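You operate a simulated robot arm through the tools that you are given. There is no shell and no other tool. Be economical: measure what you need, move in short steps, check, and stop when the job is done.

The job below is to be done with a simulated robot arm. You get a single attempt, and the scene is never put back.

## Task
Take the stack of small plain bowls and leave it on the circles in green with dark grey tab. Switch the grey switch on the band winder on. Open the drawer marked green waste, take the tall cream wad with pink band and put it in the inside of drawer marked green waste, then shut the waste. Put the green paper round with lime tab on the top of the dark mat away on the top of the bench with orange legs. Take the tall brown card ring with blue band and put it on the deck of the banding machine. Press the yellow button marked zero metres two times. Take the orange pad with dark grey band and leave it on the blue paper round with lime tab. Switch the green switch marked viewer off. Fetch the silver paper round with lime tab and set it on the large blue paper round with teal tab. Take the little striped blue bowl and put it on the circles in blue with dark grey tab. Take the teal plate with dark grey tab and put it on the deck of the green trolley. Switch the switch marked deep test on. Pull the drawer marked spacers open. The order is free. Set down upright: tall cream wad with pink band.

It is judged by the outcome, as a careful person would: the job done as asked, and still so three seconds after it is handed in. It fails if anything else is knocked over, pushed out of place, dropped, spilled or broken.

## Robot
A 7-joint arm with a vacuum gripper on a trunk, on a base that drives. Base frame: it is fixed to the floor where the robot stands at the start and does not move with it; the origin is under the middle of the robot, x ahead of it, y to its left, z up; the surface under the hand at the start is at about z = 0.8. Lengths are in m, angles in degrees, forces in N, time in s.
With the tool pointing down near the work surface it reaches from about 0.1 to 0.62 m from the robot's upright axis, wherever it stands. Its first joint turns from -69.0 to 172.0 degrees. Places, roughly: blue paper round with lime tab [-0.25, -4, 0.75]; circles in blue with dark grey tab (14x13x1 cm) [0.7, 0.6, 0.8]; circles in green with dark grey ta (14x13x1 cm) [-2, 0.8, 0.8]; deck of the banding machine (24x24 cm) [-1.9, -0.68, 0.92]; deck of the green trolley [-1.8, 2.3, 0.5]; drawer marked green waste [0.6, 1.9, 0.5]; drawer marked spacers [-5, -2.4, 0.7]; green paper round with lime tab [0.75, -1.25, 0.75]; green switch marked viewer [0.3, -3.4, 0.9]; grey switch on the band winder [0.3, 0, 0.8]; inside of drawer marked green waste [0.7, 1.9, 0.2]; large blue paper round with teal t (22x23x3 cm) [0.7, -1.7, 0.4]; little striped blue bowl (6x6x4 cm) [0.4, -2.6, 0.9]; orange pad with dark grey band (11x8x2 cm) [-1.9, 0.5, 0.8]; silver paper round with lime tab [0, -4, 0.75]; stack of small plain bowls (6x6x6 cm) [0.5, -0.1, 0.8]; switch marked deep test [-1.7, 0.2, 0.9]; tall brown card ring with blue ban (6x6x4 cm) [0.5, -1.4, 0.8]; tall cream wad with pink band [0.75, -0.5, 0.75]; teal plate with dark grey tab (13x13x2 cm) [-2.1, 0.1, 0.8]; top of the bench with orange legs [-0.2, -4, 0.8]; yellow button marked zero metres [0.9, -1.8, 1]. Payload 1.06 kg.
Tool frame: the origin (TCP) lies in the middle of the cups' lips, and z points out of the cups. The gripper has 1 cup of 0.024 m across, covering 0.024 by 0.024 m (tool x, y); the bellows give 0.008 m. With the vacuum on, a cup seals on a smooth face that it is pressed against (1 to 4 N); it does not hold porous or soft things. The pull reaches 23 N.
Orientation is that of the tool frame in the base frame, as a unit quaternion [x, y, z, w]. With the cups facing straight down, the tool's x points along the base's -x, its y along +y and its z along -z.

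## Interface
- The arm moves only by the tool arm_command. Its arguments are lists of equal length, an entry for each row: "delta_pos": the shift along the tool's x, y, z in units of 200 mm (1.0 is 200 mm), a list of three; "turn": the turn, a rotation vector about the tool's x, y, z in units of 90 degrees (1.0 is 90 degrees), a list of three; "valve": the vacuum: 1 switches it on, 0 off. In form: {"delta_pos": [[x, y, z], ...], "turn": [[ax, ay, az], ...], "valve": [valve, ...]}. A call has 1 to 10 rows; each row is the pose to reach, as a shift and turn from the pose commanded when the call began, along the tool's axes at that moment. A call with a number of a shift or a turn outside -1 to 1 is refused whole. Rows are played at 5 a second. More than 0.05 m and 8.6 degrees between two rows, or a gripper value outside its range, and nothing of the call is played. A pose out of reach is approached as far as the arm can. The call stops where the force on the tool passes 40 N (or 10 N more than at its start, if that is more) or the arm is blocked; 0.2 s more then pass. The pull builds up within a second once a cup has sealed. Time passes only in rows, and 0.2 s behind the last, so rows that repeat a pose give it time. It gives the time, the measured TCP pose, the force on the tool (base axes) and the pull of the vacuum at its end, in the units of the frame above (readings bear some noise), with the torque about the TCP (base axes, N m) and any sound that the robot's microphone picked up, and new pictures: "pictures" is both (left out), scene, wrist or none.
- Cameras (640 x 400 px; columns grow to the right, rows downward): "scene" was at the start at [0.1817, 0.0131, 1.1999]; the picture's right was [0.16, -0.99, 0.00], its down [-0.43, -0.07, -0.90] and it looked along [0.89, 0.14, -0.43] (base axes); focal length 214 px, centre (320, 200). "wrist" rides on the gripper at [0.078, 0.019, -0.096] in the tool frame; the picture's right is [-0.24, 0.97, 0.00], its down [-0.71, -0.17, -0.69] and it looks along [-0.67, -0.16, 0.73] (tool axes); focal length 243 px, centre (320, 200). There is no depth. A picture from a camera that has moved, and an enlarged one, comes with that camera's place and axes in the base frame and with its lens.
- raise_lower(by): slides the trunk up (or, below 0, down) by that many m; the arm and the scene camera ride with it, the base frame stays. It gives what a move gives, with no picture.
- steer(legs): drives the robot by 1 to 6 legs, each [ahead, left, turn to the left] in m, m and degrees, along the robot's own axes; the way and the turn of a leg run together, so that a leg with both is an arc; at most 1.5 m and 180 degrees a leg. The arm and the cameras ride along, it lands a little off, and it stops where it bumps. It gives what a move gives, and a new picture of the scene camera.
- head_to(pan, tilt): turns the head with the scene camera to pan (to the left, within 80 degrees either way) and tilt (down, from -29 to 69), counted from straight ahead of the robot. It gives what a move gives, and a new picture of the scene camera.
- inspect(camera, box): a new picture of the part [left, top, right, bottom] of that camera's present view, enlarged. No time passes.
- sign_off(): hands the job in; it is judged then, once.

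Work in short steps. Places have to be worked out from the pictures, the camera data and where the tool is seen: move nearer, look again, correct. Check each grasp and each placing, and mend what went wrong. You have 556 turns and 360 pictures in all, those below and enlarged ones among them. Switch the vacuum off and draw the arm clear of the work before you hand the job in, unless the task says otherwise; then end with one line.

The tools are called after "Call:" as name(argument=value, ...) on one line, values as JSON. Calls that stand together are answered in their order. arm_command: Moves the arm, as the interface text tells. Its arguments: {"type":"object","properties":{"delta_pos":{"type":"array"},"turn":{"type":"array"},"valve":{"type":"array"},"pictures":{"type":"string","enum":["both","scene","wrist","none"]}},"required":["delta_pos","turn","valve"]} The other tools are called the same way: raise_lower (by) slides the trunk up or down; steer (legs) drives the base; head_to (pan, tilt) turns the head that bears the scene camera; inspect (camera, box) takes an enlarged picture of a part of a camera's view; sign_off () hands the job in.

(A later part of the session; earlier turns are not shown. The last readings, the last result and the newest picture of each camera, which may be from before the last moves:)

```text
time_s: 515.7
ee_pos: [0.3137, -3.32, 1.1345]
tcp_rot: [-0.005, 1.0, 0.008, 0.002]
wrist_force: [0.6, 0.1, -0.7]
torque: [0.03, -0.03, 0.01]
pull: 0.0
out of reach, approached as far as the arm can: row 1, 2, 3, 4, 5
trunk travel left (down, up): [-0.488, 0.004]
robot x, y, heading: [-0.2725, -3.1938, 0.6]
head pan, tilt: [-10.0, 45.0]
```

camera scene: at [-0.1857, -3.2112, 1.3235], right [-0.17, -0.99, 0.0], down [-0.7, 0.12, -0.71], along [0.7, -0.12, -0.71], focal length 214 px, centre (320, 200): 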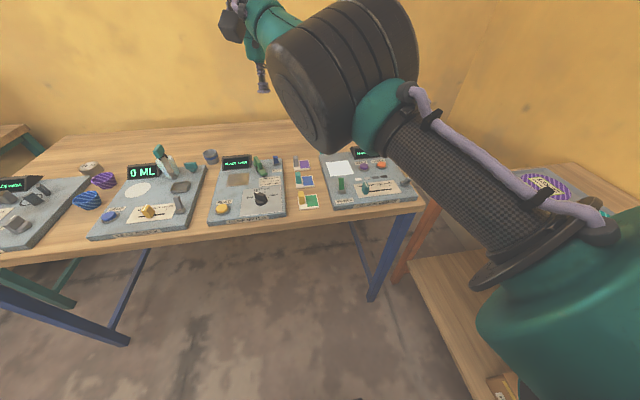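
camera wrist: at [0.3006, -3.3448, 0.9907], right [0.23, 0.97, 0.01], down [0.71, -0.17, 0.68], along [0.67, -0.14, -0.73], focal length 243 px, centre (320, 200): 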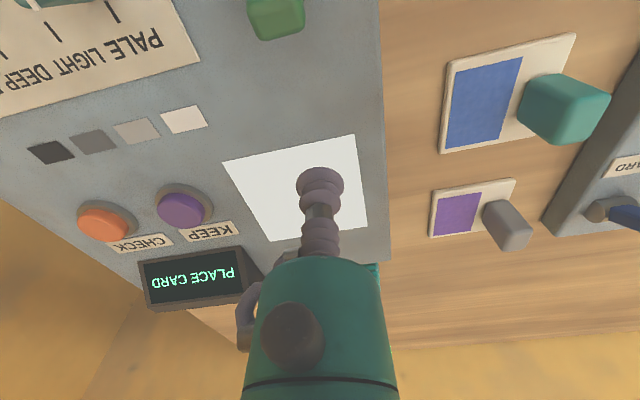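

Call:
arm_command(delta_pos=[[0, 0, 0.2], [0, 0, 0.4], [0, 0, 0.6], [0, 0, 0.6]], turn=[[0, 0, 0], [0, 0, 0], [0, 0, 0], [0, 0, 0]], valve=[0, 0, 0, 0], pictures="scene")

```text
time_s: 516.7
ee_pos: [0.3076, -3.3181, 1.0169]
tcp_rot: [-0.003, 1.0, 0.007, 0.001]
wrist_force: [-0.7, -0.8, 0.1]
torque: [-0.04, -0.01, -0.03]
pull: 0.0
trunk travel left (down, up): [-0.488, 0.004]
robot x, y, heading: [-0.273, -3.1955, 0.4]
head pan, tilt: [-10.0, 45.0]
camera scene: at [-0.186, -3.2112, 1.3236], right [-0.17, -0.99, 0.0], down [-0.7, 0.12, -0.71], along [0.7, -0.12, -0.71], focal length 214 px, centre (320, 200)
```

scene: 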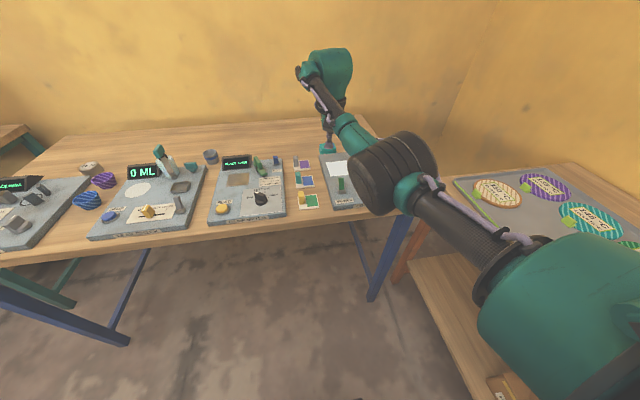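

Posture is better now. Shift the base so the hand is just beyond the paddle, then descend.

Call:
steer(legs=[[0.06, -0.045, 0]])

Call:
arm_command(delta_pos=[[0, 0, 0.22], [0, 0, 0.44], [0, 0, 0.6]], turn=[[0, 0, 0], [0, 0, 0], [0, 0, 0]], valve=[0, 0, 0], pictures="both")

```text
time_s: 517.8
ee_pos: [0.3679, -3.3624, 1.017]
tcp_rot: [-0.003, 1.0, 0.007, 0.001]
wrist_force: [1.4, -0.1, 0.1]
torque: [0.0, 0.01, 0.01]
pull: 0.0
trunk travel left (down, up): [-0.488, 0.004]
robot x, y, heading: [-0.2151, -3.2386, 0.5]
head pan, tilt: [-10.0, 45.0]
camera scene: at [-0.1271, -3.2552, 1.3235], right [-0.17, -0.99, 0.0], down [-0.7, 0.12, -0.71], along [0.7, -0.12, -0.71], focal length 214 px, centre (320, 200)
```

scene: 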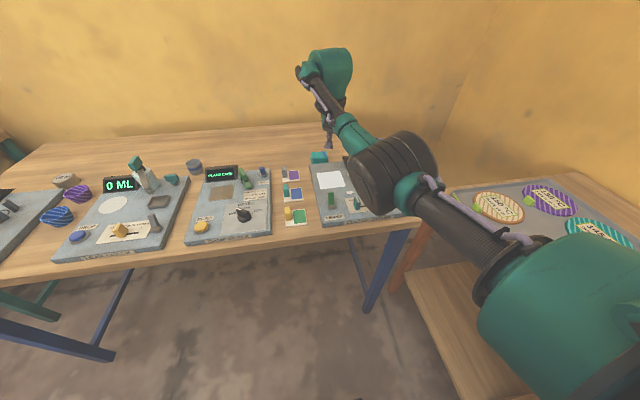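

```text
time_s: 518.6
ee_pos: [0.3665, -3.3618, 0.8943]
tcp_rot: [-0.003, 1.0, 0.007, 0.0]
wrist_force: [-0.2, 0.6, 0.5]
torque: [-0.02, 0.01, -0.02]
pull: 0.1
trunk travel left (down, up): [-0.488, 0.004]
robot x, y, heading: [-0.2116, -3.2411, 0.3]
head pan, tilt: [-10.0, 45.0]
camera scene: at [-0.1277, -3.2551, 1.3235], right [-0.17, -0.99, 0.0], down [-0.7, 0.12, -0.71], along [0.7, -0.12, -0.71], focal length 214 px, centre (320, 200)
camera wrist: at [0.2868, -3.3431, 0.9899], right [0.23, 0.97, 0.01], down [0.71, -0.18, 0.68], along [0.67, -0.15, -0.73], focal length 243 px, centre (320, 200)
```

scene: 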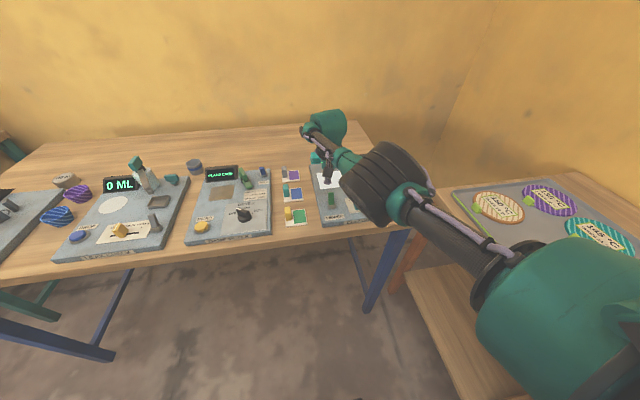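
wrist: 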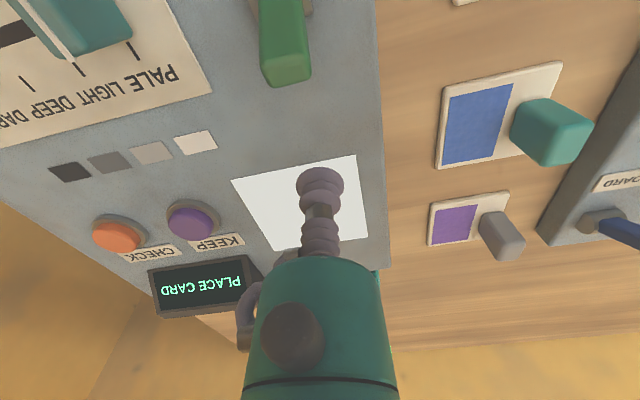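

Paddle tip at ≈[0.315,-3.362]. Descend 2 cm and pull toward -x.

Call:
arm_command(delta_pos=[[0, 0, 0.06], [0, 0, 0.11], [0.08, 0, 0.11], [0.16, 0, 0.11], [0.22, 0, 0.11], [0.27, 0, 0.11], [0.3, 0, 0.11]], turn=[[0, 0, 0], [0, 0, 0], [0, 0, 0], [0, 0, 0], [0, 0, 0], [0, 0, 0], [0, 0, 0]], valve=[0, 0, 0, 0, 0, 0, 0], pictures="none")

```text
time_s: 520.2
ee_pos: [0.3589, -3.3591, 0.8753]
tcp_rot: [-0.002, 1.0, 0.007, 0.002]
wrist_force: [0.4, 0.1, -1.0]
torque: [-0.04, 0.04, -0.01]
pull: 0.1
out of reach, approached as far as the arm can: row 1, 2, 3, 4, 5, 6, 7
trunk travel left (down, up): [-0.488, 0.004]
robot x, y, heading: [-0.2124, -3.242, 0.5]
head pan, tilt: [-10.0, 45.0]
```

Use the base to pull the paddle back 6 cm.

Call:
steer(legs=[[-0.06, 0, 0]])

```text
time_s: 521.1
ee_pos: [0.3004, -3.3589, 0.8743]
tcp_rot: [-0.003, 1.0, 0.007, 0.001]
wrist_force: [4.0, 0.6, 3.5]
torque: [-0.01, 0.04, 0.0]
pull: 0.1
trunk travel left (down, up): [-0.488, 0.004]
robot x, y, heading: [-0.2742, -3.2396, 0.3]
head pan, tilt: [-10.0, 45.0]
heard: click
camera scene: at [-0.187, -3.255, 1.3236], right [-0.17, -0.99, 0.0], down [-0.7, 0.12, -0.71], along [0.7, -0.12, -0.71], focal length 214 px, centre (320, 200)
```

scene: 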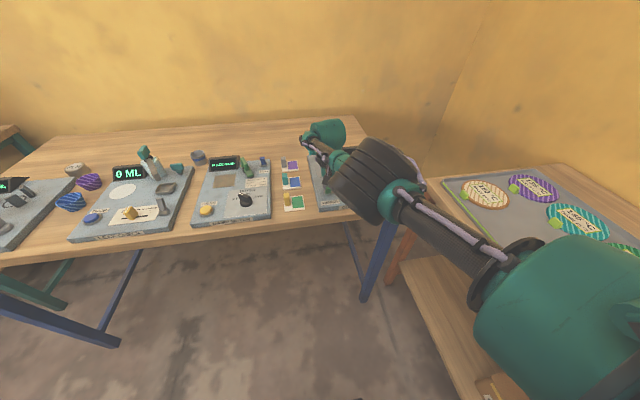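

Click heard. Lift the hand straight up and check.

Call:
arm_command(delta_pos=[[-0.05, 0, -0.1], [-0.05, 0, -0.3], [-0.05, 0, -0.5], [-0.05, 0, -0.7]], turn=[[0, 0, 0], [0, 0, 0], [0, 0, 0], [0, 0, 0]], valve=[0, 0, 0, 0], pictures="scene")

Call:
inspect(camera="wrist", box=[160, 0, 480, 200])

```text
time_s: 522.1
ee_pos: [0.3108, -3.3608, 1.0116]
tcp_rot: [-0.002, 1.0, 0.007, 0.001]
wrist_force: [0.6, 0.8, 0.5]
torque: [0.03, -0.06, 0.02]
pull: 0.1
trunk travel left (down, up): [-0.488, 0.004]
robot x, y, heading: [-0.2729, -3.2431, 0.1]
head pan, tilt: [-10.0, 45.0]
camera scene: at [-0.1874, -3.255, 1.3236], right [-0.17, -0.99, 0.0], down [-0.7, 0.12, -0.71], along [0.7, -0.12, -0.71], focal length 214 px, centre (320, 200)
```

scene: 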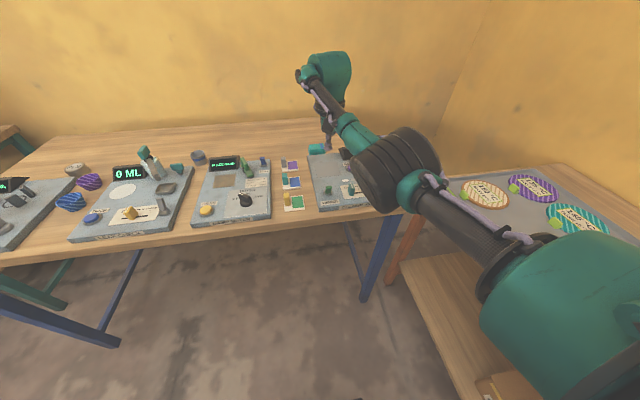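

```text
2.00 times, centred on (320, 100) of wrist
camera zoom: at [0.2311, -3.342, 1.107], right [0.23, 0.97, 0.01], down [0.71, -0.18, 0.68], along [0.67, -0.15, -0.73], focal length 485 px, centre (320, 400)
```

zoom: 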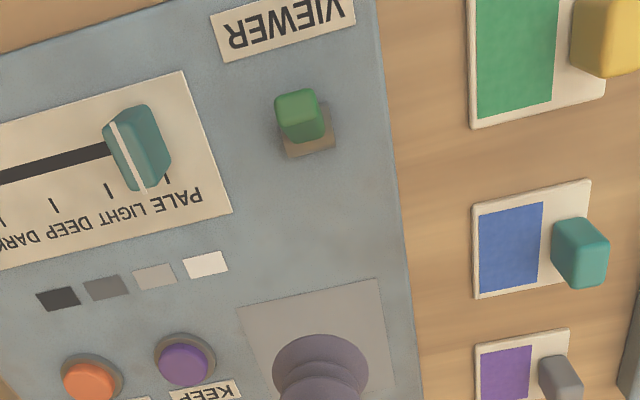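

Viewer is off (its light panel went dark). Next, the little striped blue bowl at ≈[0.42,-2.55].

Call:
steer(legs=[[0, 0.74, 0], [0.1, 0, 0]])

Call:
head_to(pan=0, tilt=48)

Call:
inspect(camera="wrist", box=[0, 0, 640, 400])

```text
time_s: 529.9
ee_pos: [0.4042, -2.6023, 1.0104]
tcp_rot: [-0.006, 1.0, 0.007, 0.0]
wrist_force: [0.0, 0.8, -0.4]
torque: [0.0, 0.01, -0.01]
pull: 0.1
trunk travel left (down, up): [-0.488, 0.004]
robot x, y, heading: [-0.1842, -2.4874, 1.1]
head pan, tilt: [-10.0, 45.0]
camera scene: at [-0.0936, -2.5002, 1.3235], right [-0.16, -0.99, 0.0], down [-0.7, 0.11, -0.71], along [0.7, -0.11, -0.71], focal length 214 px, centre (320, 200)
```

scene: 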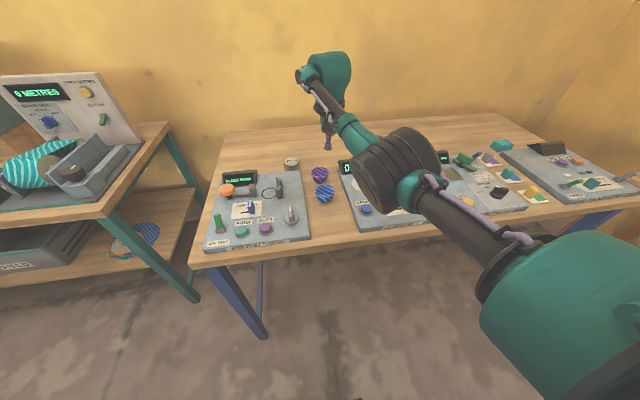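

```text
time_s: 530.6
ee_pos: [0.4042, -2.6014, 1.011]
tcp_rot: [-0.005, 1.0, 0.006, 0.002]
wrist_force: [0.8, -0.3, 0.9]
torque: [-0.01, 0.0, 0.04]
pull: 0.0
trunk travel left (down, up): [-0.488, 0.004]
robot x, y, heading: [-0.1781, -2.4854, 0.3]
head pan, tilt: [0.0, 48.0]
camera scene: at [-0.0962, -2.4861, 1.3194], right [0.01, -1.0, 0.0], down [-0.74, -0.01, -0.67], along [0.67, 0.01, -0.74], focal length 214 px, centre (320, 200)
```

scene: 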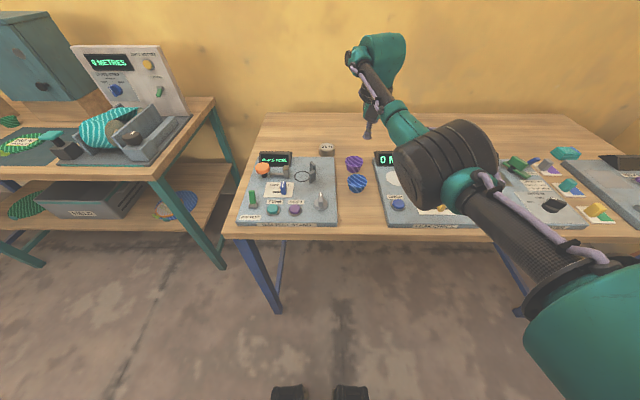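

```text
1.00 times, centred on (320, 200) of wrist (not enlarged: the box is as wide or as high as the picture)
camera zoom: at [0.3244, -2.5842, 1.1064], right [0.22, 0.97, 0.01], down [0.71, -0.17, 0.68], along [0.67, -0.14, -0.73], focal length 243 px, centre (320, 200)
```

zoom: 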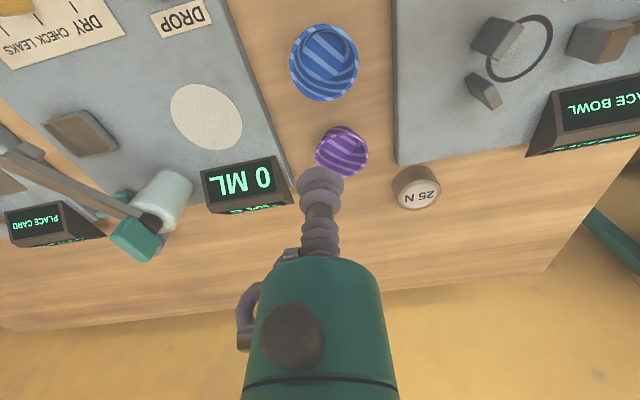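

Call:
inspect(camera="wrist", box=[260, 0, 400, 110])

```text
3.64 times, centred on (330, 55) of wrist
camera zoom: at [0.3244, -2.5842, 1.1064], right [0.22, 0.97, 0.01], down [0.71, -0.17, 0.68], along [0.67, -0.14, -0.73], focal length 882 px, centre (284, 727)
```

zoom: 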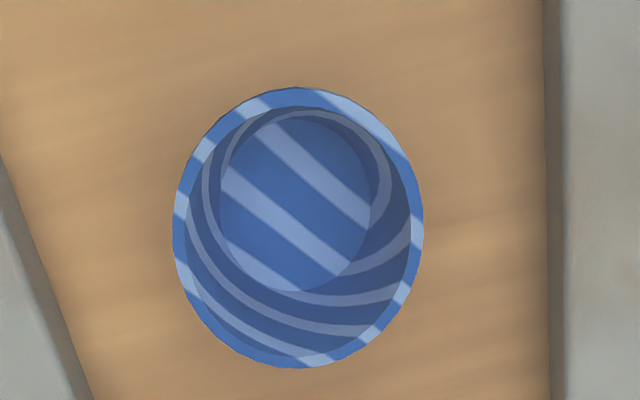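

Inner bottom centre ≈[0.384,-2.590]. Lower the trunk 8 cm, align, then descend with vacuum.

Call:
raise_lower(by=-0.08)

Call:
arm_command(delta_pos=[[0.1, 0.057, 0], [0.1, 0.057, 0.1], [0.1, 0.057, 0.2]], turn=[[0, 0, 0], [0, 0, 0], [0, 0, 0]], valve=[0, 0, 0], pictures="wrist")

```text
time_s: 531.8
ee_pos: [0.4028, -2.6028, 0.9309]
tcp_rot: [-0.007, 1.0, 0.007, 0.001]
wrist_force: [0.1, 0.3, 0.6]
torque: [0.02, -0.01, 0.0]
pull: 0.2
trunk travel left (down, up): [-0.408, 0.084]
robot x, y, heading: [-0.1809, -2.4838, 0.5]
head pan, tilt: [0.0, 48.0]
```

```text
time_s: 532.6
ee_pos: [0.3833, -2.5906, 0.8915]
tcp_rot: [-0.006, 1.0, 0.007, 0.0]
wrist_force: [0.3, -0.1, -0.3]
torque: [0.01, -0.03, -0.02]
pull: 0.0
out of reach, approached as far as the arm can: row 1, 2
trunk travel left (down, up): [-0.408, 0.084]
robot x, y, heading: [-0.1819, -2.4857, 0.8]
head pan, tilt: [0.0, 48.0]
camera wrist: at [0.3048, -2.5726, 0.9865], right [0.22, 0.97, 0.01], down [0.71, -0.17, 0.68], along [0.67, -0.14, -0.73], focal length 243 px, centre (320, 200)
```

wrist: 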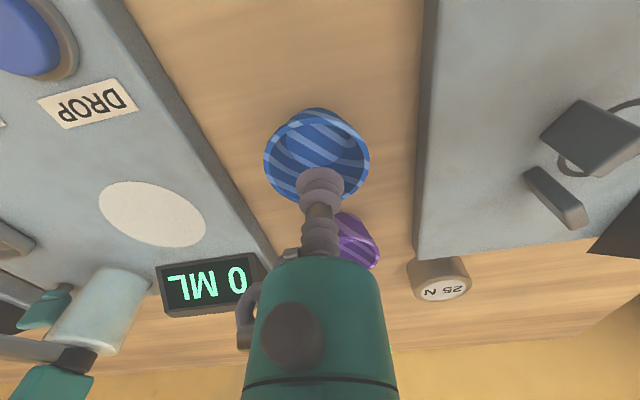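

Centred over the bowl. Descend into it.

Call:
arm_command(delta_pos=[[0, 0, 0.1], [0, 0, 0.2], [0, 0, 0.24], [0, 0, 0.26], [0, 0, 0.28]], turn=[[0, 0, 0], [0, 0, 0], [0, 0, 0], [0, 0, 0], [0, 0, 0]], valve=[1, 1, 1, 1, 1], pictures="none")

```text
time_s: 533.8
ee_pos: [0.3838, -2.5898, 0.8376]
tcp_rot: [-0.006, 1.0, 0.006, 0.004]
wrist_force: [5.5, 2.4, 20.9]
torque: [-0.04, 0.06, 0.02]
pull: 22.9
trunk travel left (down, up): [-0.408, 0.084]
robot x, y, heading: [-0.1804, -2.4848, 0.8]
head pan, tilt: [0.0, 48.0]
```

Sealed. Lift the bowl and drive toward the front bench's left end.

Call:
arm_command(delta_pos=[[0, 0, -0.05], [0, 0, -0.15], [0, 0, -0.35], [0, 0, -0.55], [0, 0, -0.75], [0, 0, -0.95]], turn=[[0, 0, 0], [0, 0, 0], [0, 0, 0], [0, 0, 0], [0, 0, 0], [0, 0, 0]], valve=[1, 1, 1, 1, 1, 1], pictures="none")

Call:
steer(legs=[[-0.3, 0, 0], [0, 1.45, 0], [0, 1.45, 0]])

Call:
head_to(pan=10, tilt=35)

```text
time_s: 535.2
ee_pos: [0.4192, -2.6017, 1.0256]
tcp_rot: [-0.006, 1.0, 0.008, 0.001]
wrist_force: [-1.2, 0.0, -0.3]
torque: [0.04, 0.06, 0.01]
pull: 23.1
out of reach, approached as far as the arm can: row 3, 4, 5, 6
trunk travel left (down, up): [-0.408, 0.084]
robot x, y, heading: [-0.1804, -2.4893, 0.6]
head pan, tilt: [0.0, 48.0]
```

```text
time_s: 561.5
ee_pos: [0.1213, 0.1989, 1.024]
tcp_rot: [0.003, 1.0, 0.008, 0.001]
wrist_force: [0.3, -0.1, 0.2]
torque: [0.04, 0.01, 0.0]
pull: 23.2
trunk travel left (down, up): [-0.408, 0.084]
robot x, y, heading: [-0.4748, 0.3262, -0.3]
head pan, tilt: [0.0, 48.0]
camera scene: at [-0.3276, 0.3239, 1.2295], right [-0.01, -1.0, 0.0], down [-0.74, 0.01, -0.67], along [0.67, 0.0, -0.74], focal length 214 px, centre (320, 200)
```

scene: 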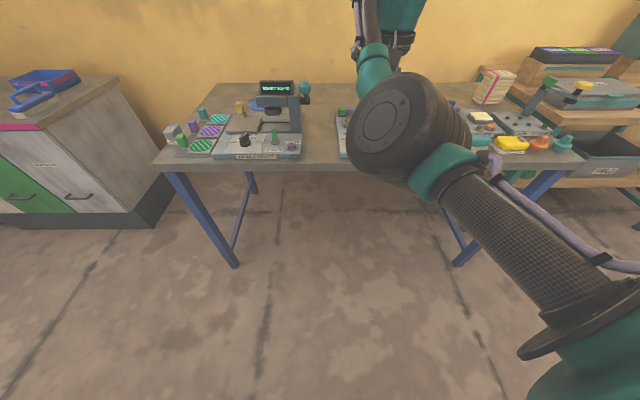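

```text
time_s: 562.2
ee_pos: [0.1216, 0.1982, 1.0249]
tcp_rot: [0.003, 1.0, 0.006, 0.0]
wrist_force: [0.7, -0.5, -0.5]
torque: [0.03, 0.03, 0.01]
pull: 22.7
trunk travel left (down, up): [-0.408, 0.084]
robot x, y, heading: [-0.4775, 0.3268, -0.4]
head pan, tilt: [10.0, 35.0]
camera scene: at [-0.3195, 0.3391, 1.2485], right [0.17, -0.99, 0.0], down [-0.57, -0.1, -0.82], along [0.81, 0.14, -0.57], focal length 214 px, centre (320, 200)
```

scene: 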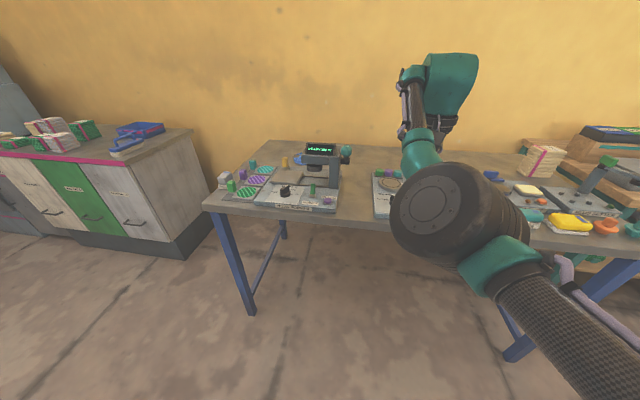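

Call:
inspect(camera="scene", box=[190, 120, 380, 239])

Call:
inspect(camera="wrist", box=[0, 0, 640, 400])

```text
3.36 times, centred on (285, 180) of scene
camera zoom: at [-0.3195, 0.3391, 1.2485], right [0.17, -0.99, 0.0], down [-0.57, -0.1, -0.82], along [0.81, 0.14, -0.57], focal length 721 px, centre (438, 269)
```

zoom: 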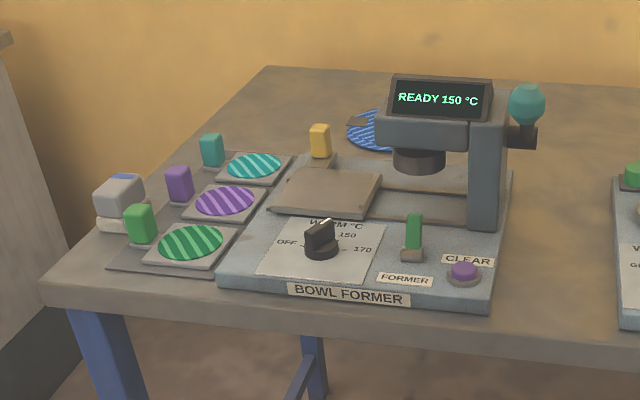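

```text
1.00 times, centred on (320, 200) of wrist (not enlarged: the box is as wide or as high as the picture)
camera zoom: at [0.042, 0.2184, 1.1202], right [0.24, 0.97, 0.01], down [0.71, -0.19, 0.68], along [0.67, -0.16, -0.73], focal length 243 px, centre (320, 200)
```

zoom: 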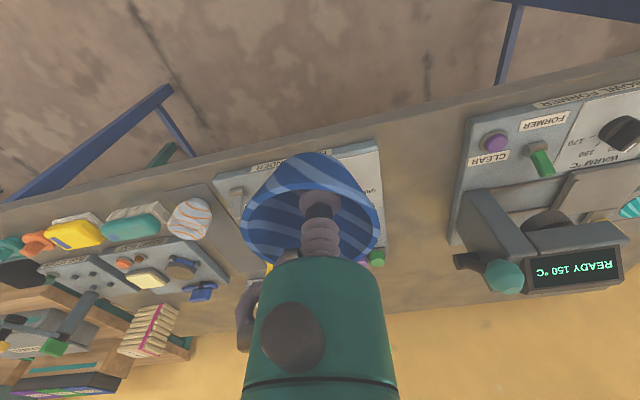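

The blue circles are behind the bowl-former's tower; I'll reach them from the bench's left end. Raise the trunk, move to y≈1.15, turn to face -y, then slide in.

Call:
raise_lower(by=0.08)

Call:
steer(legs=[[0, 0.84, 0], [0, 0, -89.5], [0, 0.6, 0]])

```text
time_s: 563.4
ee_pos: [0.1106, 0.198, 1.1593]
tcp_rot: [0.002, 0.999, 0.008, 0.049]
wrist_force: [0.6, -0.4, -1.5]
torque: [0.03, 0.02, 0.03]
pull: 23.0
trunk travel left (down, up): [-0.488, 0.004]
robot x, y, heading: [-0.4791, 0.3292, -0.3]
head pan, tilt: [10.0, 35.0]
```

```text
time_s: 580.1
ee_pos: [0.0018, 0.5614, 1.1611]
tcp_rot: [0.706, 0.706, -0.03, 0.039]
wrist_force: [0.2, -0.5, 0.3]
torque: [0.0, -0.02, 0.01]
pull: 22.9
trunk travel left (down, up): [-0.488, 0.004]
robot x, y, heading: [0.1232, 1.1529, -90.1]
head pan, tilt: [10.0, 35.0]
camera scene: at [0.1405, 1.0563, 1.3384], right [-0.98, -0.17, 0.0], down [-0.1, 0.56, -0.82], along [0.14, -0.81, -0.57], focal length 214 px, centre (320, 200)
```

scene: 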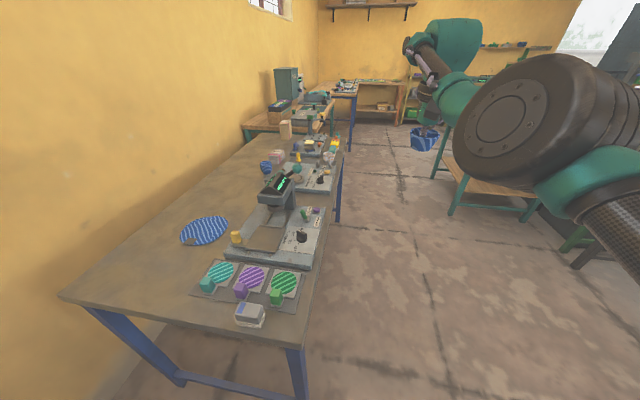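

Clear view. Slide further left to x≈0.58.

Call:
steer(legs=[[0, 0.46, 0]])

Call:
head_to(pan=0, tilt=45)

```text
time_s: 584.7
ee_pos: [0.4531, 0.56, 1.1608]
tcp_rot: [0.711, 0.702, -0.031, 0.04]
wrist_force: [0.1, -0.9, 0.3]
torque: [0.03, -0.01, 0.0]
pull: 22.4
trunk travel left (down, up): [-0.488, 0.004]
robot x, y, heading: [0.5822, 1.1447, -90.4]
head pan, tilt: [10.0, 35.0]
camera scene: at [0.5989, 1.0533, 1.3384], right [-0.99, -0.16, 0.0], down [-0.09, 0.57, -0.82], along [0.13, -0.81, -0.57], focal length 214 px, centre (320, 200)
```

scene: 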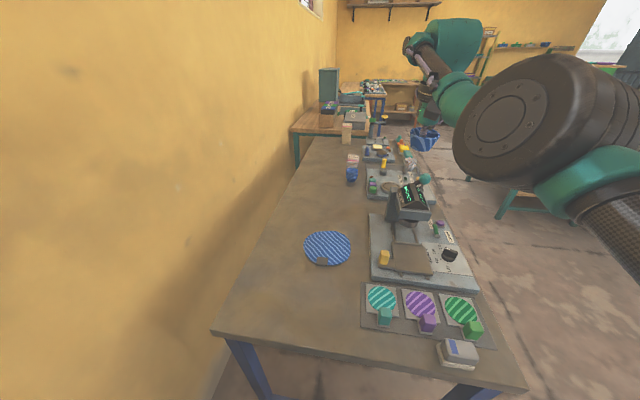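

```text
time_s: 585.4
ee_pos: [0.4533, 0.5602, 1.1614]
tcp_rot: [0.711, 0.701, -0.031, 0.04]
wrist_force: [0.0, -0.1, 0.4]
torque: [-0.01, -0.02, 0.04]
pull: 23.1
trunk travel left (down, up): [-0.488, 0.004]
robot x, y, heading: [0.5822, 1.1453, -90.4]
head pan, tilt: [0.0, 45.0]
camera scene: at [0.5836, 1.059, 1.3236], right [-1.0, 0.01, 0.0], down [0.01, 0.71, -0.71], along [-0.01, -0.71, -0.71], focal length 214 px, centre (320, 200)
```

scene: 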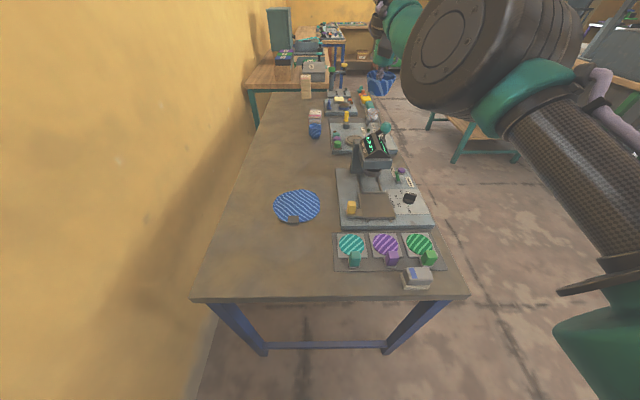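

Blue circles centre ≈[0.648,0.567]. Level the tool and move the bowl above it.

Call:
arm_command(delta_pos=[[0.01, 0.2, 0], [0.02, 0.4, 0], [0.03, 0.6, 0], [0.035, 0.8, 0], [0.035, 0.975, 0], [0.035, 0.975, 0.15]], turn=[[0.003, 0.02, 0], [0.006, 0.04, 0], [0.008, 0.064, 0], [0.008, 0.064, 0], [0.008, 0.064, 0], [0.008, 0.064, 0]], valve=[1, 1, 1, 1, 1, 1], pictures="scene")

```text
time_s: 586.8
ee_pos: [0.6177, 0.6044, 1.1401]
tcp_rot: [0.712, 0.703, -0.001, 0.002]
wrist_force: [0.1, -0.3, -0.8]
torque: [0.01, -0.02, 0.01]
pull: 22.6
out of reach, approached as far as the arm can: row 2, 3, 4, 5, 6
trunk travel left (down, up): [-0.488, 0.004]
robot x, y, heading: [0.583, 1.1479, -90.6]
head pan, tilt: [0.0, 45.0]
camera scene: at [0.5853, 1.0592, 1.3236], right [-1.0, 0.01, 0.0], down [0.01, 0.71, -0.71], along [-0.01, -0.71, -0.71], focal length 214 px, centre (320, 200)
```

scene: 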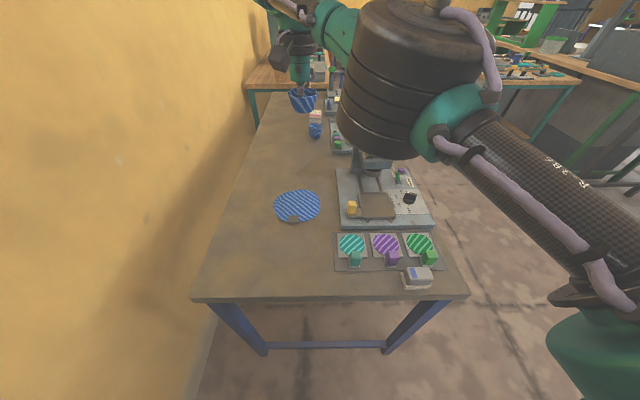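

Lower in stages.

Call:
arm_command(delta_pos=[[0, 0, 0.2], [0, 0, 0.4], [0, 0, 0.6], [0, 0, 0.8]], turn=[[0, 0, 0], [0, 0, 0], [0, 0, 0], [0, 0, 0]], valve=[1, 1, 1, 1], pictures="both")

```text
time_s: 587.8
ee_pos: [0.6233, 0.6063, 0.967]
tcp_rot: [0.698, 0.716, 0.01, -0.018]
wrist_force: [-0.1, 0.2, -0.3]
torque: [0.0, -0.02, -0.02]
pull: 22.8
out of reach, approached as far as the arm can: row 1, 2, 3, 4
trunk travel left (down, up): [-0.488, 0.004]
robot x, y, heading: [0.5872, 1.1474, -90.5]
head pan, tilt: [0.0, 45.0]
camera scene: at [0.5837, 1.0582, 1.3234], right [-1.0, 0.01, 0.0], down [0.01, 0.71, -0.71], along [-0.01, -0.71, -0.71], focal length 214 px, centre (320, 200)
camera wrist: at [0.6396, 0.6825, 1.0655], right [0.98, -0.21, -0.02], down [-0.15, -0.74, 0.66], along [-0.15, -0.64, -0.75], focal length 243 px, centre (320, 200)
```

scene: 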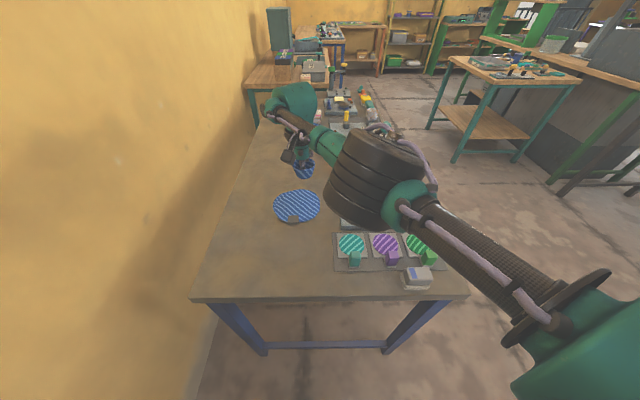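
wrist: 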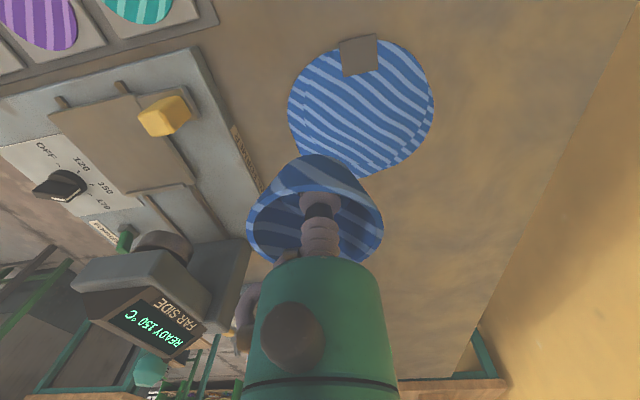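

Lower the trunk 9 cm, then fine-align over ≈[0.652,0.576].

Call:
raise_lower(by=-0.08)

Call:
steer(legs=[[0.03, 0.03, 0]])

Call:
inspect(camera="wrist", box=[0, 0, 640, 400])

```text
time_s: 588.7
ee_pos: [0.6237, 0.6308, 0.8034]
tcp_rot: [0.689, 0.713, 0.084, -0.094]
wrist_force: [-2.5, 10.8, 31.5]
torque: [-0.67, -0.13, -0.03]
pull: 23.0
trunk travel left (down, up): [-0.429, 0.063]
robot x, y, heading: [0.5876, 1.1495, -90.6]
head pan, tilt: [0.0, 45.0]
stopped: the force on the tool passed its limit at 96 N (the readings are from after the stop); the commanded pose is now the measured one
```

```text
time_s: 589.6
ee_pos: [0.6534, 0.5971, 0.8026]
tcp_rot: [0.689, 0.714, 0.084, -0.093]
wrist_force: [5.2, -12.0, 29.9]
torque: [-0.38, -0.01, 0.03]
pull: 22.5
trunk travel left (down, up): [-0.429, 0.063]
robot x, y, heading: [0.6131, 1.1146, -90.4]
head pan, tilt: [0.0, 45.0]
camera scene: at [0.6132, 0.9748, 1.2587], right [-1.0, 0.01, 0.0], down [0.01, 0.71, -0.71], along [-0.01, -0.71, -0.71], focal length 214 px, centre (320, 200)
```

scene: 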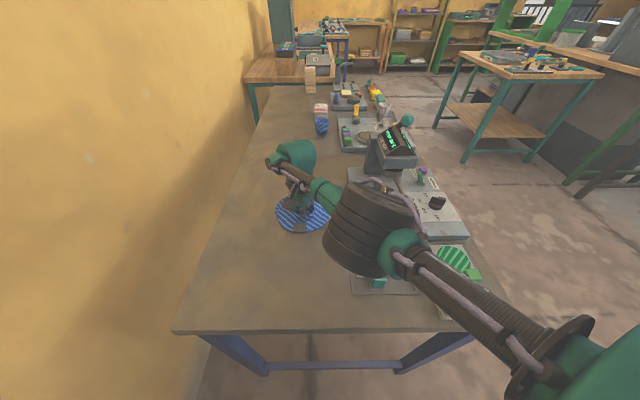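

```text
1.00 times, centred on (320, 200) of wrist (not enlarged: the box is as wide or as high as the picture)
camera zoom: at [0.6712, 0.6518, 0.9136], right [0.98, -0.19, -0.07], down [-0.14, -0.86, 0.49], along [-0.15, -0.47, -0.87], focal length 243 px, centre (320, 200)
```

zoom: 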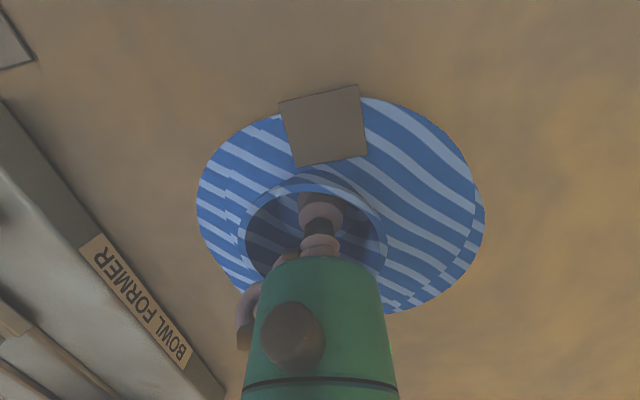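

The trunk drop brought the bowl down onto the circles harder than intended. Ease off and level the tool.

Call:
arm_command(delta_pos=[[0, 0, -0.03], [0, 0, -0.05], [0, 0, -0.05]], turn=[[0, -0.05, 0], [-0.003, -0.1, 0], [-0.005, -0.16, 0]], valve=[1, 1, 1], pictures="wrist")

Call:
inspect(camera="scene", box=[240, 120, 400, 250])

```text
time_s: 590.4
ee_pos: [0.6542, 0.5945, 0.8118]
tcp_rot: [0.696, 0.719, -0.001, 0.001]
wrist_force: [-0.7, 0.1, -0.4]
torque: [-0.01, -0.06, 0.01]
pull: 22.6
trunk travel left (down, up): [-0.429, 0.063]
robot x, y, heading: [0.6165, 1.1139, -90.7]
head pan, tilt: [0.0, 45.0]
camera wrist: at [0.669, 0.6751, 0.9066], right [0.98, -0.2, 0.0], down [-0.15, -0.71, 0.69], along [-0.14, -0.67, -0.73], focal length 243 px, centre (320, 200)
```

wrist: 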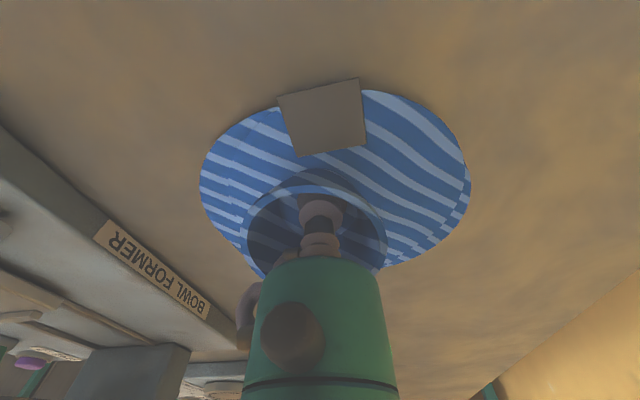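

```text
3.08 times, centred on (320, 185) of scene
camera zoom: at [0.6127, 0.9739, 1.2584], right [-1.0, 0.01, 0.0], down [0.01, 0.71, -0.71], along [-0.01, -0.71, -0.71], focal length 660 px, centre (320, 246)
```

zoom: 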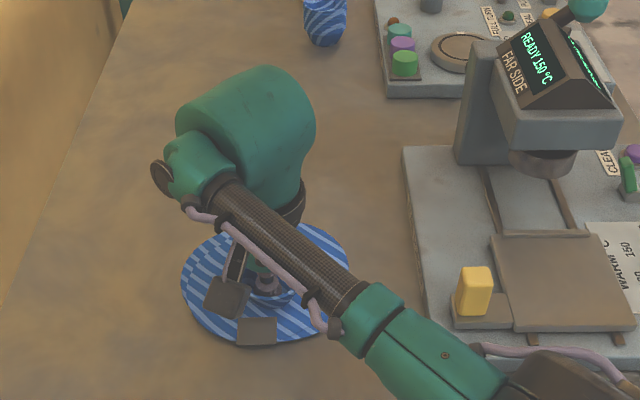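

Bowl is upright over the circles near their centre. Settle it and release.

Call:
arm_command(delta_pos=[[0, 0, 0.01], [0, 0, 0.02], [0, 0, 0.025]], turn=[[0, 0, 0], [0, 0, 0], [0, 0, 0]], valve=[1, 1, 1], pictures="none")

```text
time_s: 591.2
ee_pos: [0.6532, 0.5945, 0.807]
tcp_rot: [0.694, 0.72, -0.001, 0.0]
wrist_force: [0.1, -1.0, 2.1]
torque: [-0.01, -0.04, 0.0]
pull: 23.1
trunk travel left (down, up): [-0.429, 0.063]
robot x, y, heading: [0.612, 1.1155, -90.5]
head pan, tilt: [0.0, 45.0]
```

Call:
arm_command(delta_pos=[[0, 0, 0], [0, 0, 0], [0, 0, -0.02], [0, 0, -0.06], [0, 0, -0.15], [0, 0, -0.35], [0, 0, -0.55], [0, 0, -0.75]], turn=[[0, 0, 0], [0, 0, 0], [0, 0, 0], [0, 0, 0], [0, 0, 0], [0, 0, 0], [0, 0, 0], [0, 0, 0]], valve=[0, 0, 0, 0, 0, 0, 0, 0], pictures="both")

```text
time_s: 593.0
ee_pos: [0.6565, 0.5916, 0.9585]
tcp_rot: [0.695, 0.719, -0.001, -0.001]
wrist_force: [0.4, -0.2, -0.1]
torque: [-0.03, 0.0, 0.0]
pull: 0.1
trunk travel left (down, up): [-0.429, 0.063]
robot x, y, heading: [0.6121, 1.1148, -90.8]
head pan, tilt: [0.0, 45.0]
camera scene: at [0.613, 0.9741, 1.2586], right [-1.0, 0.01, 0.0], down [0.01, 0.71, -0.71], along [-0.01, -0.71, -0.71], focal length 214 px, centre (320, 200)
camera wrist: at [0.6722, 0.6718, 1.0546], right [0.98, -0.2, 0.0], down [-0.15, -0.71, 0.69], along [-0.14, -0.67, -0.73], focal length 243 px, centre (320, 200)
```

scene: 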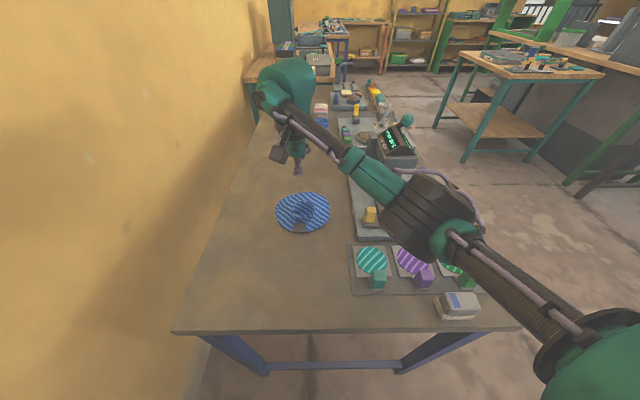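
wrist: 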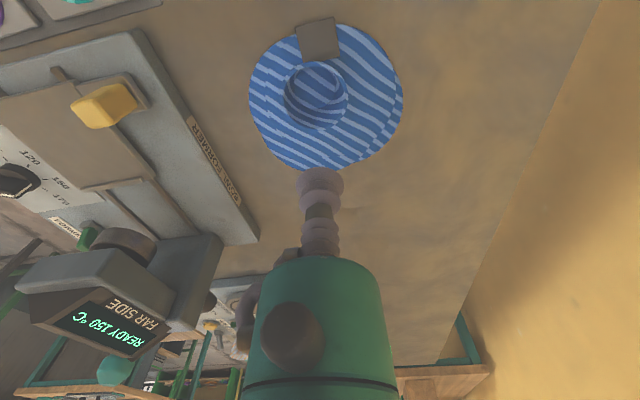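

The bowl stands upright on the blue circles. Back out of the gap and look at the waste cabinet.

Call:
arm_command(delta_pos=[[0, 0, -0.2], [0, 0, -0.4], [0, 0, -0.5]], turn=[[0, 0, 0], [0, 0, 0], [0, 0, 0]], valve=[0, 0, 0], pictures="none")

Call:
steer(legs=[[0, -0.95, 0], [0, 0, 90.5], [0, 0.75, 0]])

Call:
head_to(pan=0, tilt=35)

```text
time_s: 593.8
ee_pos: [0.6558, 0.5933, 1.0571]
tcp_rot: [0.694, 0.72, 0.0, 0.0]
wrist_force: [-0.1, 0.4, -0.2]
torque: [0.01, 0.01, -0.04]
pull: 0.0
trunk travel left (down, up): [-0.429, 0.063]
robot x, y, heading: [0.6137, 1.1152, -90.8]
head pan, tilt: [0.0, 45.0]
```

```text
time_s: 613.0
ee_pos: [0.1731, 1.9025, 1.0558]
tcp_rot: [-0.012, 1.0, 0.0, 0.0]
wrist_force: [0.3, -0.4, -1.0]
torque: [0.02, 0.02, 0.0]
pull: 0.0
trunk travel left (down, up): [-0.429, 0.063]
robot x, y, heading: [-0.3507, 1.865, -1.1]
head pan, tilt: [0.0, 45.0]
camera scene: at [-0.2084, 1.861, 1.2585], right [-0.02, -1.0, 0.0], down [-0.71, 0.01, -0.71], along [0.71, -0.01, -0.71], focal length 214 px, centre (320, 200)
```

scene: 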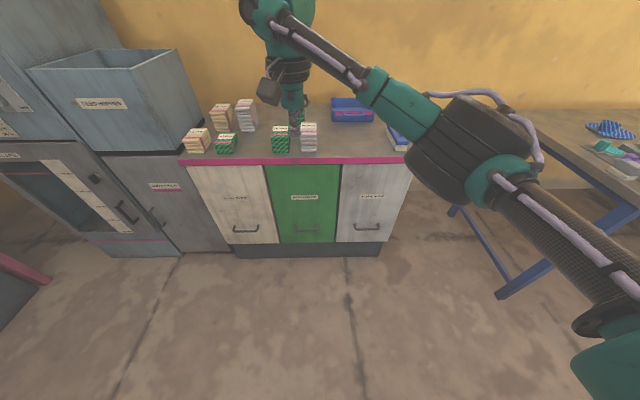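

```text
time_s: 613.8
ee_pos: [0.1739, 1.9026, 1.0547]
tcp_rot: [-0.013, 1.0, 0.001, 0.0]
wrist_force: [0.1, 0.1, -0.3]
torque: [0.0, -0.01, 0.04]
pull: 0.0
trunk travel left (down, up): [-0.429, 0.063]
robot x, y, heading: [-0.3499, 1.8638, -1.1]
head pan, tilt: [0.0, 35.0]
camera scene: at [-0.2016, 1.8608, 1.2733], right [-0.02, -1.0, 0.0], down [-0.57, 0.01, -0.82], along [0.82, -0.02, -0.57], focal length 214 px, centre (320, 200)
```

scene: 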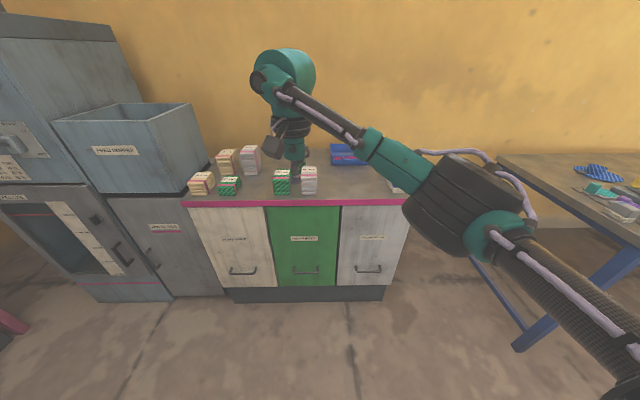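

Call:
inspect(camera="scene", box=[170, 190, 430, 320])

```text
2.46 times, centred on (300, 255) of scene
camera zoom: at [-0.2016, 1.8608, 1.2733], right [-0.02, -1.0, 0.0], down [-0.57, 0.01, -0.82], along [0.82, -0.02, -0.57], focal length 528 px, centre (369, 65)
```

zoom: 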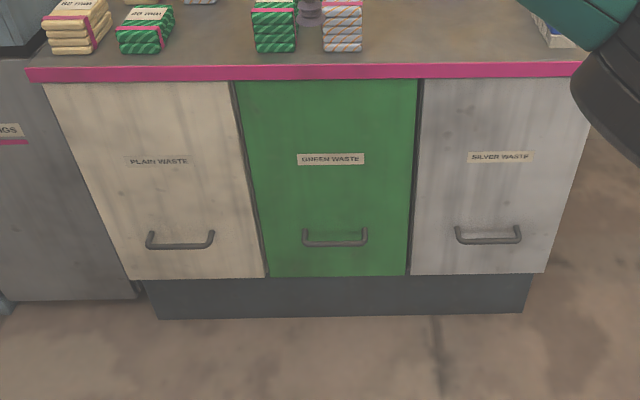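

Green waste front ≈x 0.46, y centre 1.91, label z≈0.62, handle z≈0.42. Tilt the tool to horizontal to pull it by suction at z≈0.52.

Call:
arm_command(delta_pos=[[-0.04, 0, 0], [-0.08, 0, 0], [-0.12, 0, 0], [-0.16, 0, 0], [-0.2, 0, 0], [-0.24, 0, 0], [-0.28, 0, 0], [-0.3, 0, 0], [-0.3, 0, 0], [-0.3, 0, 0]], turn=[[0, -0.09, 0], [0, -0.18, 0], [0, -0.27, 0], [0, -0.36, 0], [0, -0.45, 0], [0, -0.54, 0], [0, -0.63, 0], [0, -0.72, 0], [0, -0.81, 0], [0, -0.9, 0]], valve=[0, 0, 0, 0, 0, 0, 0, 0, 0, 0], pictures="none")

Call:
raise_lower(by=-0.4)

Call:
head_to(pan=0, tilt=30)

```text
time_s: 616.0
ee_pos: [0.2322, 1.9026, 1.055]
tcp_rot: [-0.011, 0.759, 0.009, 0.651]
wrist_force: [0.2, 0.4, 0.3]
torque: [0.01, 0.02, 0.01]
pull: 0.1
trunk travel left (down, up): [-0.429, 0.063]
robot x, y, heading: [-0.3487, 1.8666, -0.9]
head pan, tilt: [0.0, 35.0]
```

```text
time_s: 619.8
ee_pos: [0.2322, 1.9041, 0.6552]
tcp_rot: [-0.009, 0.759, 0.008, 0.651]
wrist_force: [0.6, 0.8, -0.5]
torque: [0.03, 0.02, 0.03]
pull: 0.2
trunk travel left (down, up): [-0.029, 0.463]
robot x, y, heading: [-0.3476, 1.8659, -1.3]
head pan, tilt: [0.0, 35.0]
```

```text
time_s: 620.5
ee_pos: [0.2333, 1.9045, 0.6549]
tcp_rot: [-0.01, 0.76, 0.009, 0.65]
wrist_force: [-0.3, 0.5, 0.8]
torque: [-0.03, 0.01, 0.0]
pull: 0.1
trunk travel left (down, up): [-0.029, 0.463]
robot x, y, heading: [-0.3498, 1.863, -1.0]
head pan, tilt: [0.0, 30.0]
camera scene: at [-0.0736, 1.8582, 0.858], right [-0.02, -1.0, 0.0], down [-0.5, 0.01, -0.87], along [0.87, -0.02, -0.5], focal length 214 px, centre (320, 200)
```

scene: 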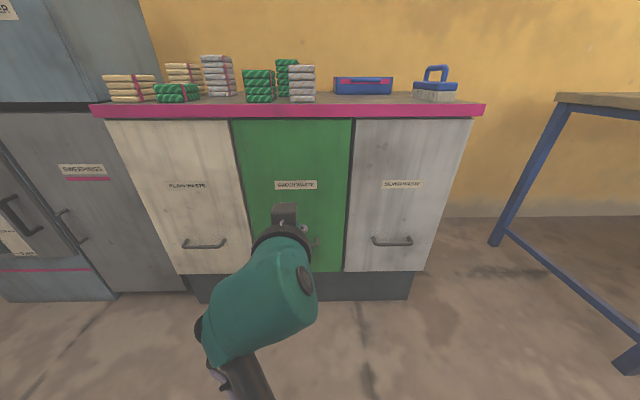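

Call:
arm_command(delta_pos=[[0.2, 0, 0.03], [0.4, 0, 0.06], [0.593, 0, 0.093]], turn=[[0, -0.05, 0], [0, -0.095, 0], [0, -0.095, 0]], valve=[0, 0, 0], pictures="scene")

Call:
inspect(camera="wrist", box=[0, 0, 640, 400])

```text
time_s: 621.2
ee_pos: [0.2575, 1.9141, 0.6358]
tcp_rot: [0.007, 0.646, 0.027, 0.763]
wrist_force: [-0.6, 1.0, -0.2]
torque: [-0.02, -0.01, 0.02]
pull: 0.1
trunk travel left (down, up): [-0.029, 0.463]
robot x, y, heading: [-0.3516, 1.8659, -1.0]
head pan, tilt: [0.0, 30.0]
stopped in row 3: the arm was blocked; the commanded pose is now the measured one
camera scene: at [-0.0735, 1.8582, 0.8577], right [-0.02, -1.0, 0.0], down [-0.5, 0.01, -0.87], along [0.87, -0.02, -0.5], focal length 214 px, centre (320, 200)
```

scene: 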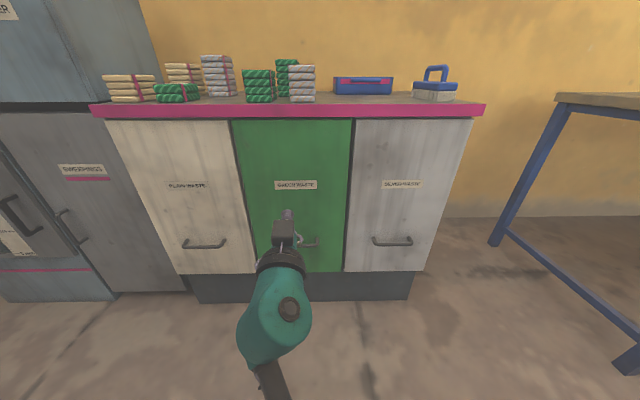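

```text
1.00 times, centred on (320, 200) of wrist (not enlarged: the box is as wide or as high as the picture)
camera zoom: at [0.1741, 1.9348, 0.5431], right [-0.07, 0.96, 0.28], down [-0.78, -0.22, 0.58], along [0.62, -0.18, 0.77], focal length 243 px, centre (320, 200)
```

zoom: 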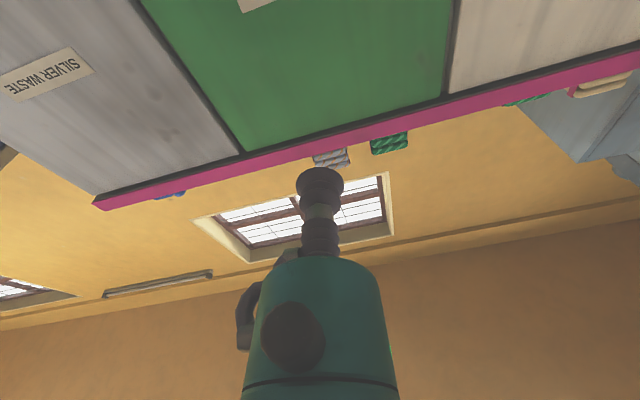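

The arm was blocked low down, so I'll seal higher, above the label at z≈0.69, and level the tool.

Call:
arm_command(delta_pos=[[-0.13, 0, 0.02], [-0.266, 0, 0.045], [-0.266, 0, 0.045]], turn=[[0.009, 0.05, -0.015], [0.018, 0.105, -0.03], [0.018, 0.105, -0.03]], valve=[0, 0, 0], pictures="none")

Call:
inspect(camera="wrist", box=[0, 0, 640, 400])

```text
time_s: 622.0
ee_pos: [0.258, 1.9114, 0.6884]
tcp_rot: [-0.002, 0.709, 0.0, 0.706]
wrist_force: [0.3, 0.5, 0.0]
torque: [-0.02, -0.02, -0.03]
pull: 0.0
trunk travel left (down, up): [-0.029, 0.463]
robot x, y, heading: [-0.352, 1.8623, -1.1]
head pan, tilt: [0.0, 30.0]
```

```text
1.00 times, centred on (320, 200) of wrist (not enlarged: the box is as wide or as high as the picture)
camera zoom: at [0.1606, 1.9316, 0.6106], right [0.0, 0.97, 0.23], down [-0.68, -0.17, 0.71], along [0.73, -0.16, 0.66], focal length 243 px, centre (320, 200)
```

zoom: 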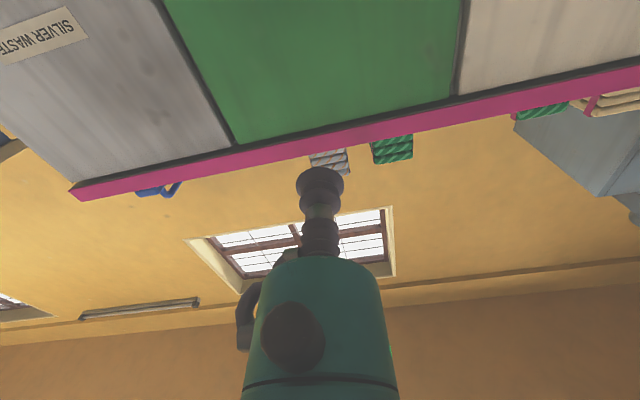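

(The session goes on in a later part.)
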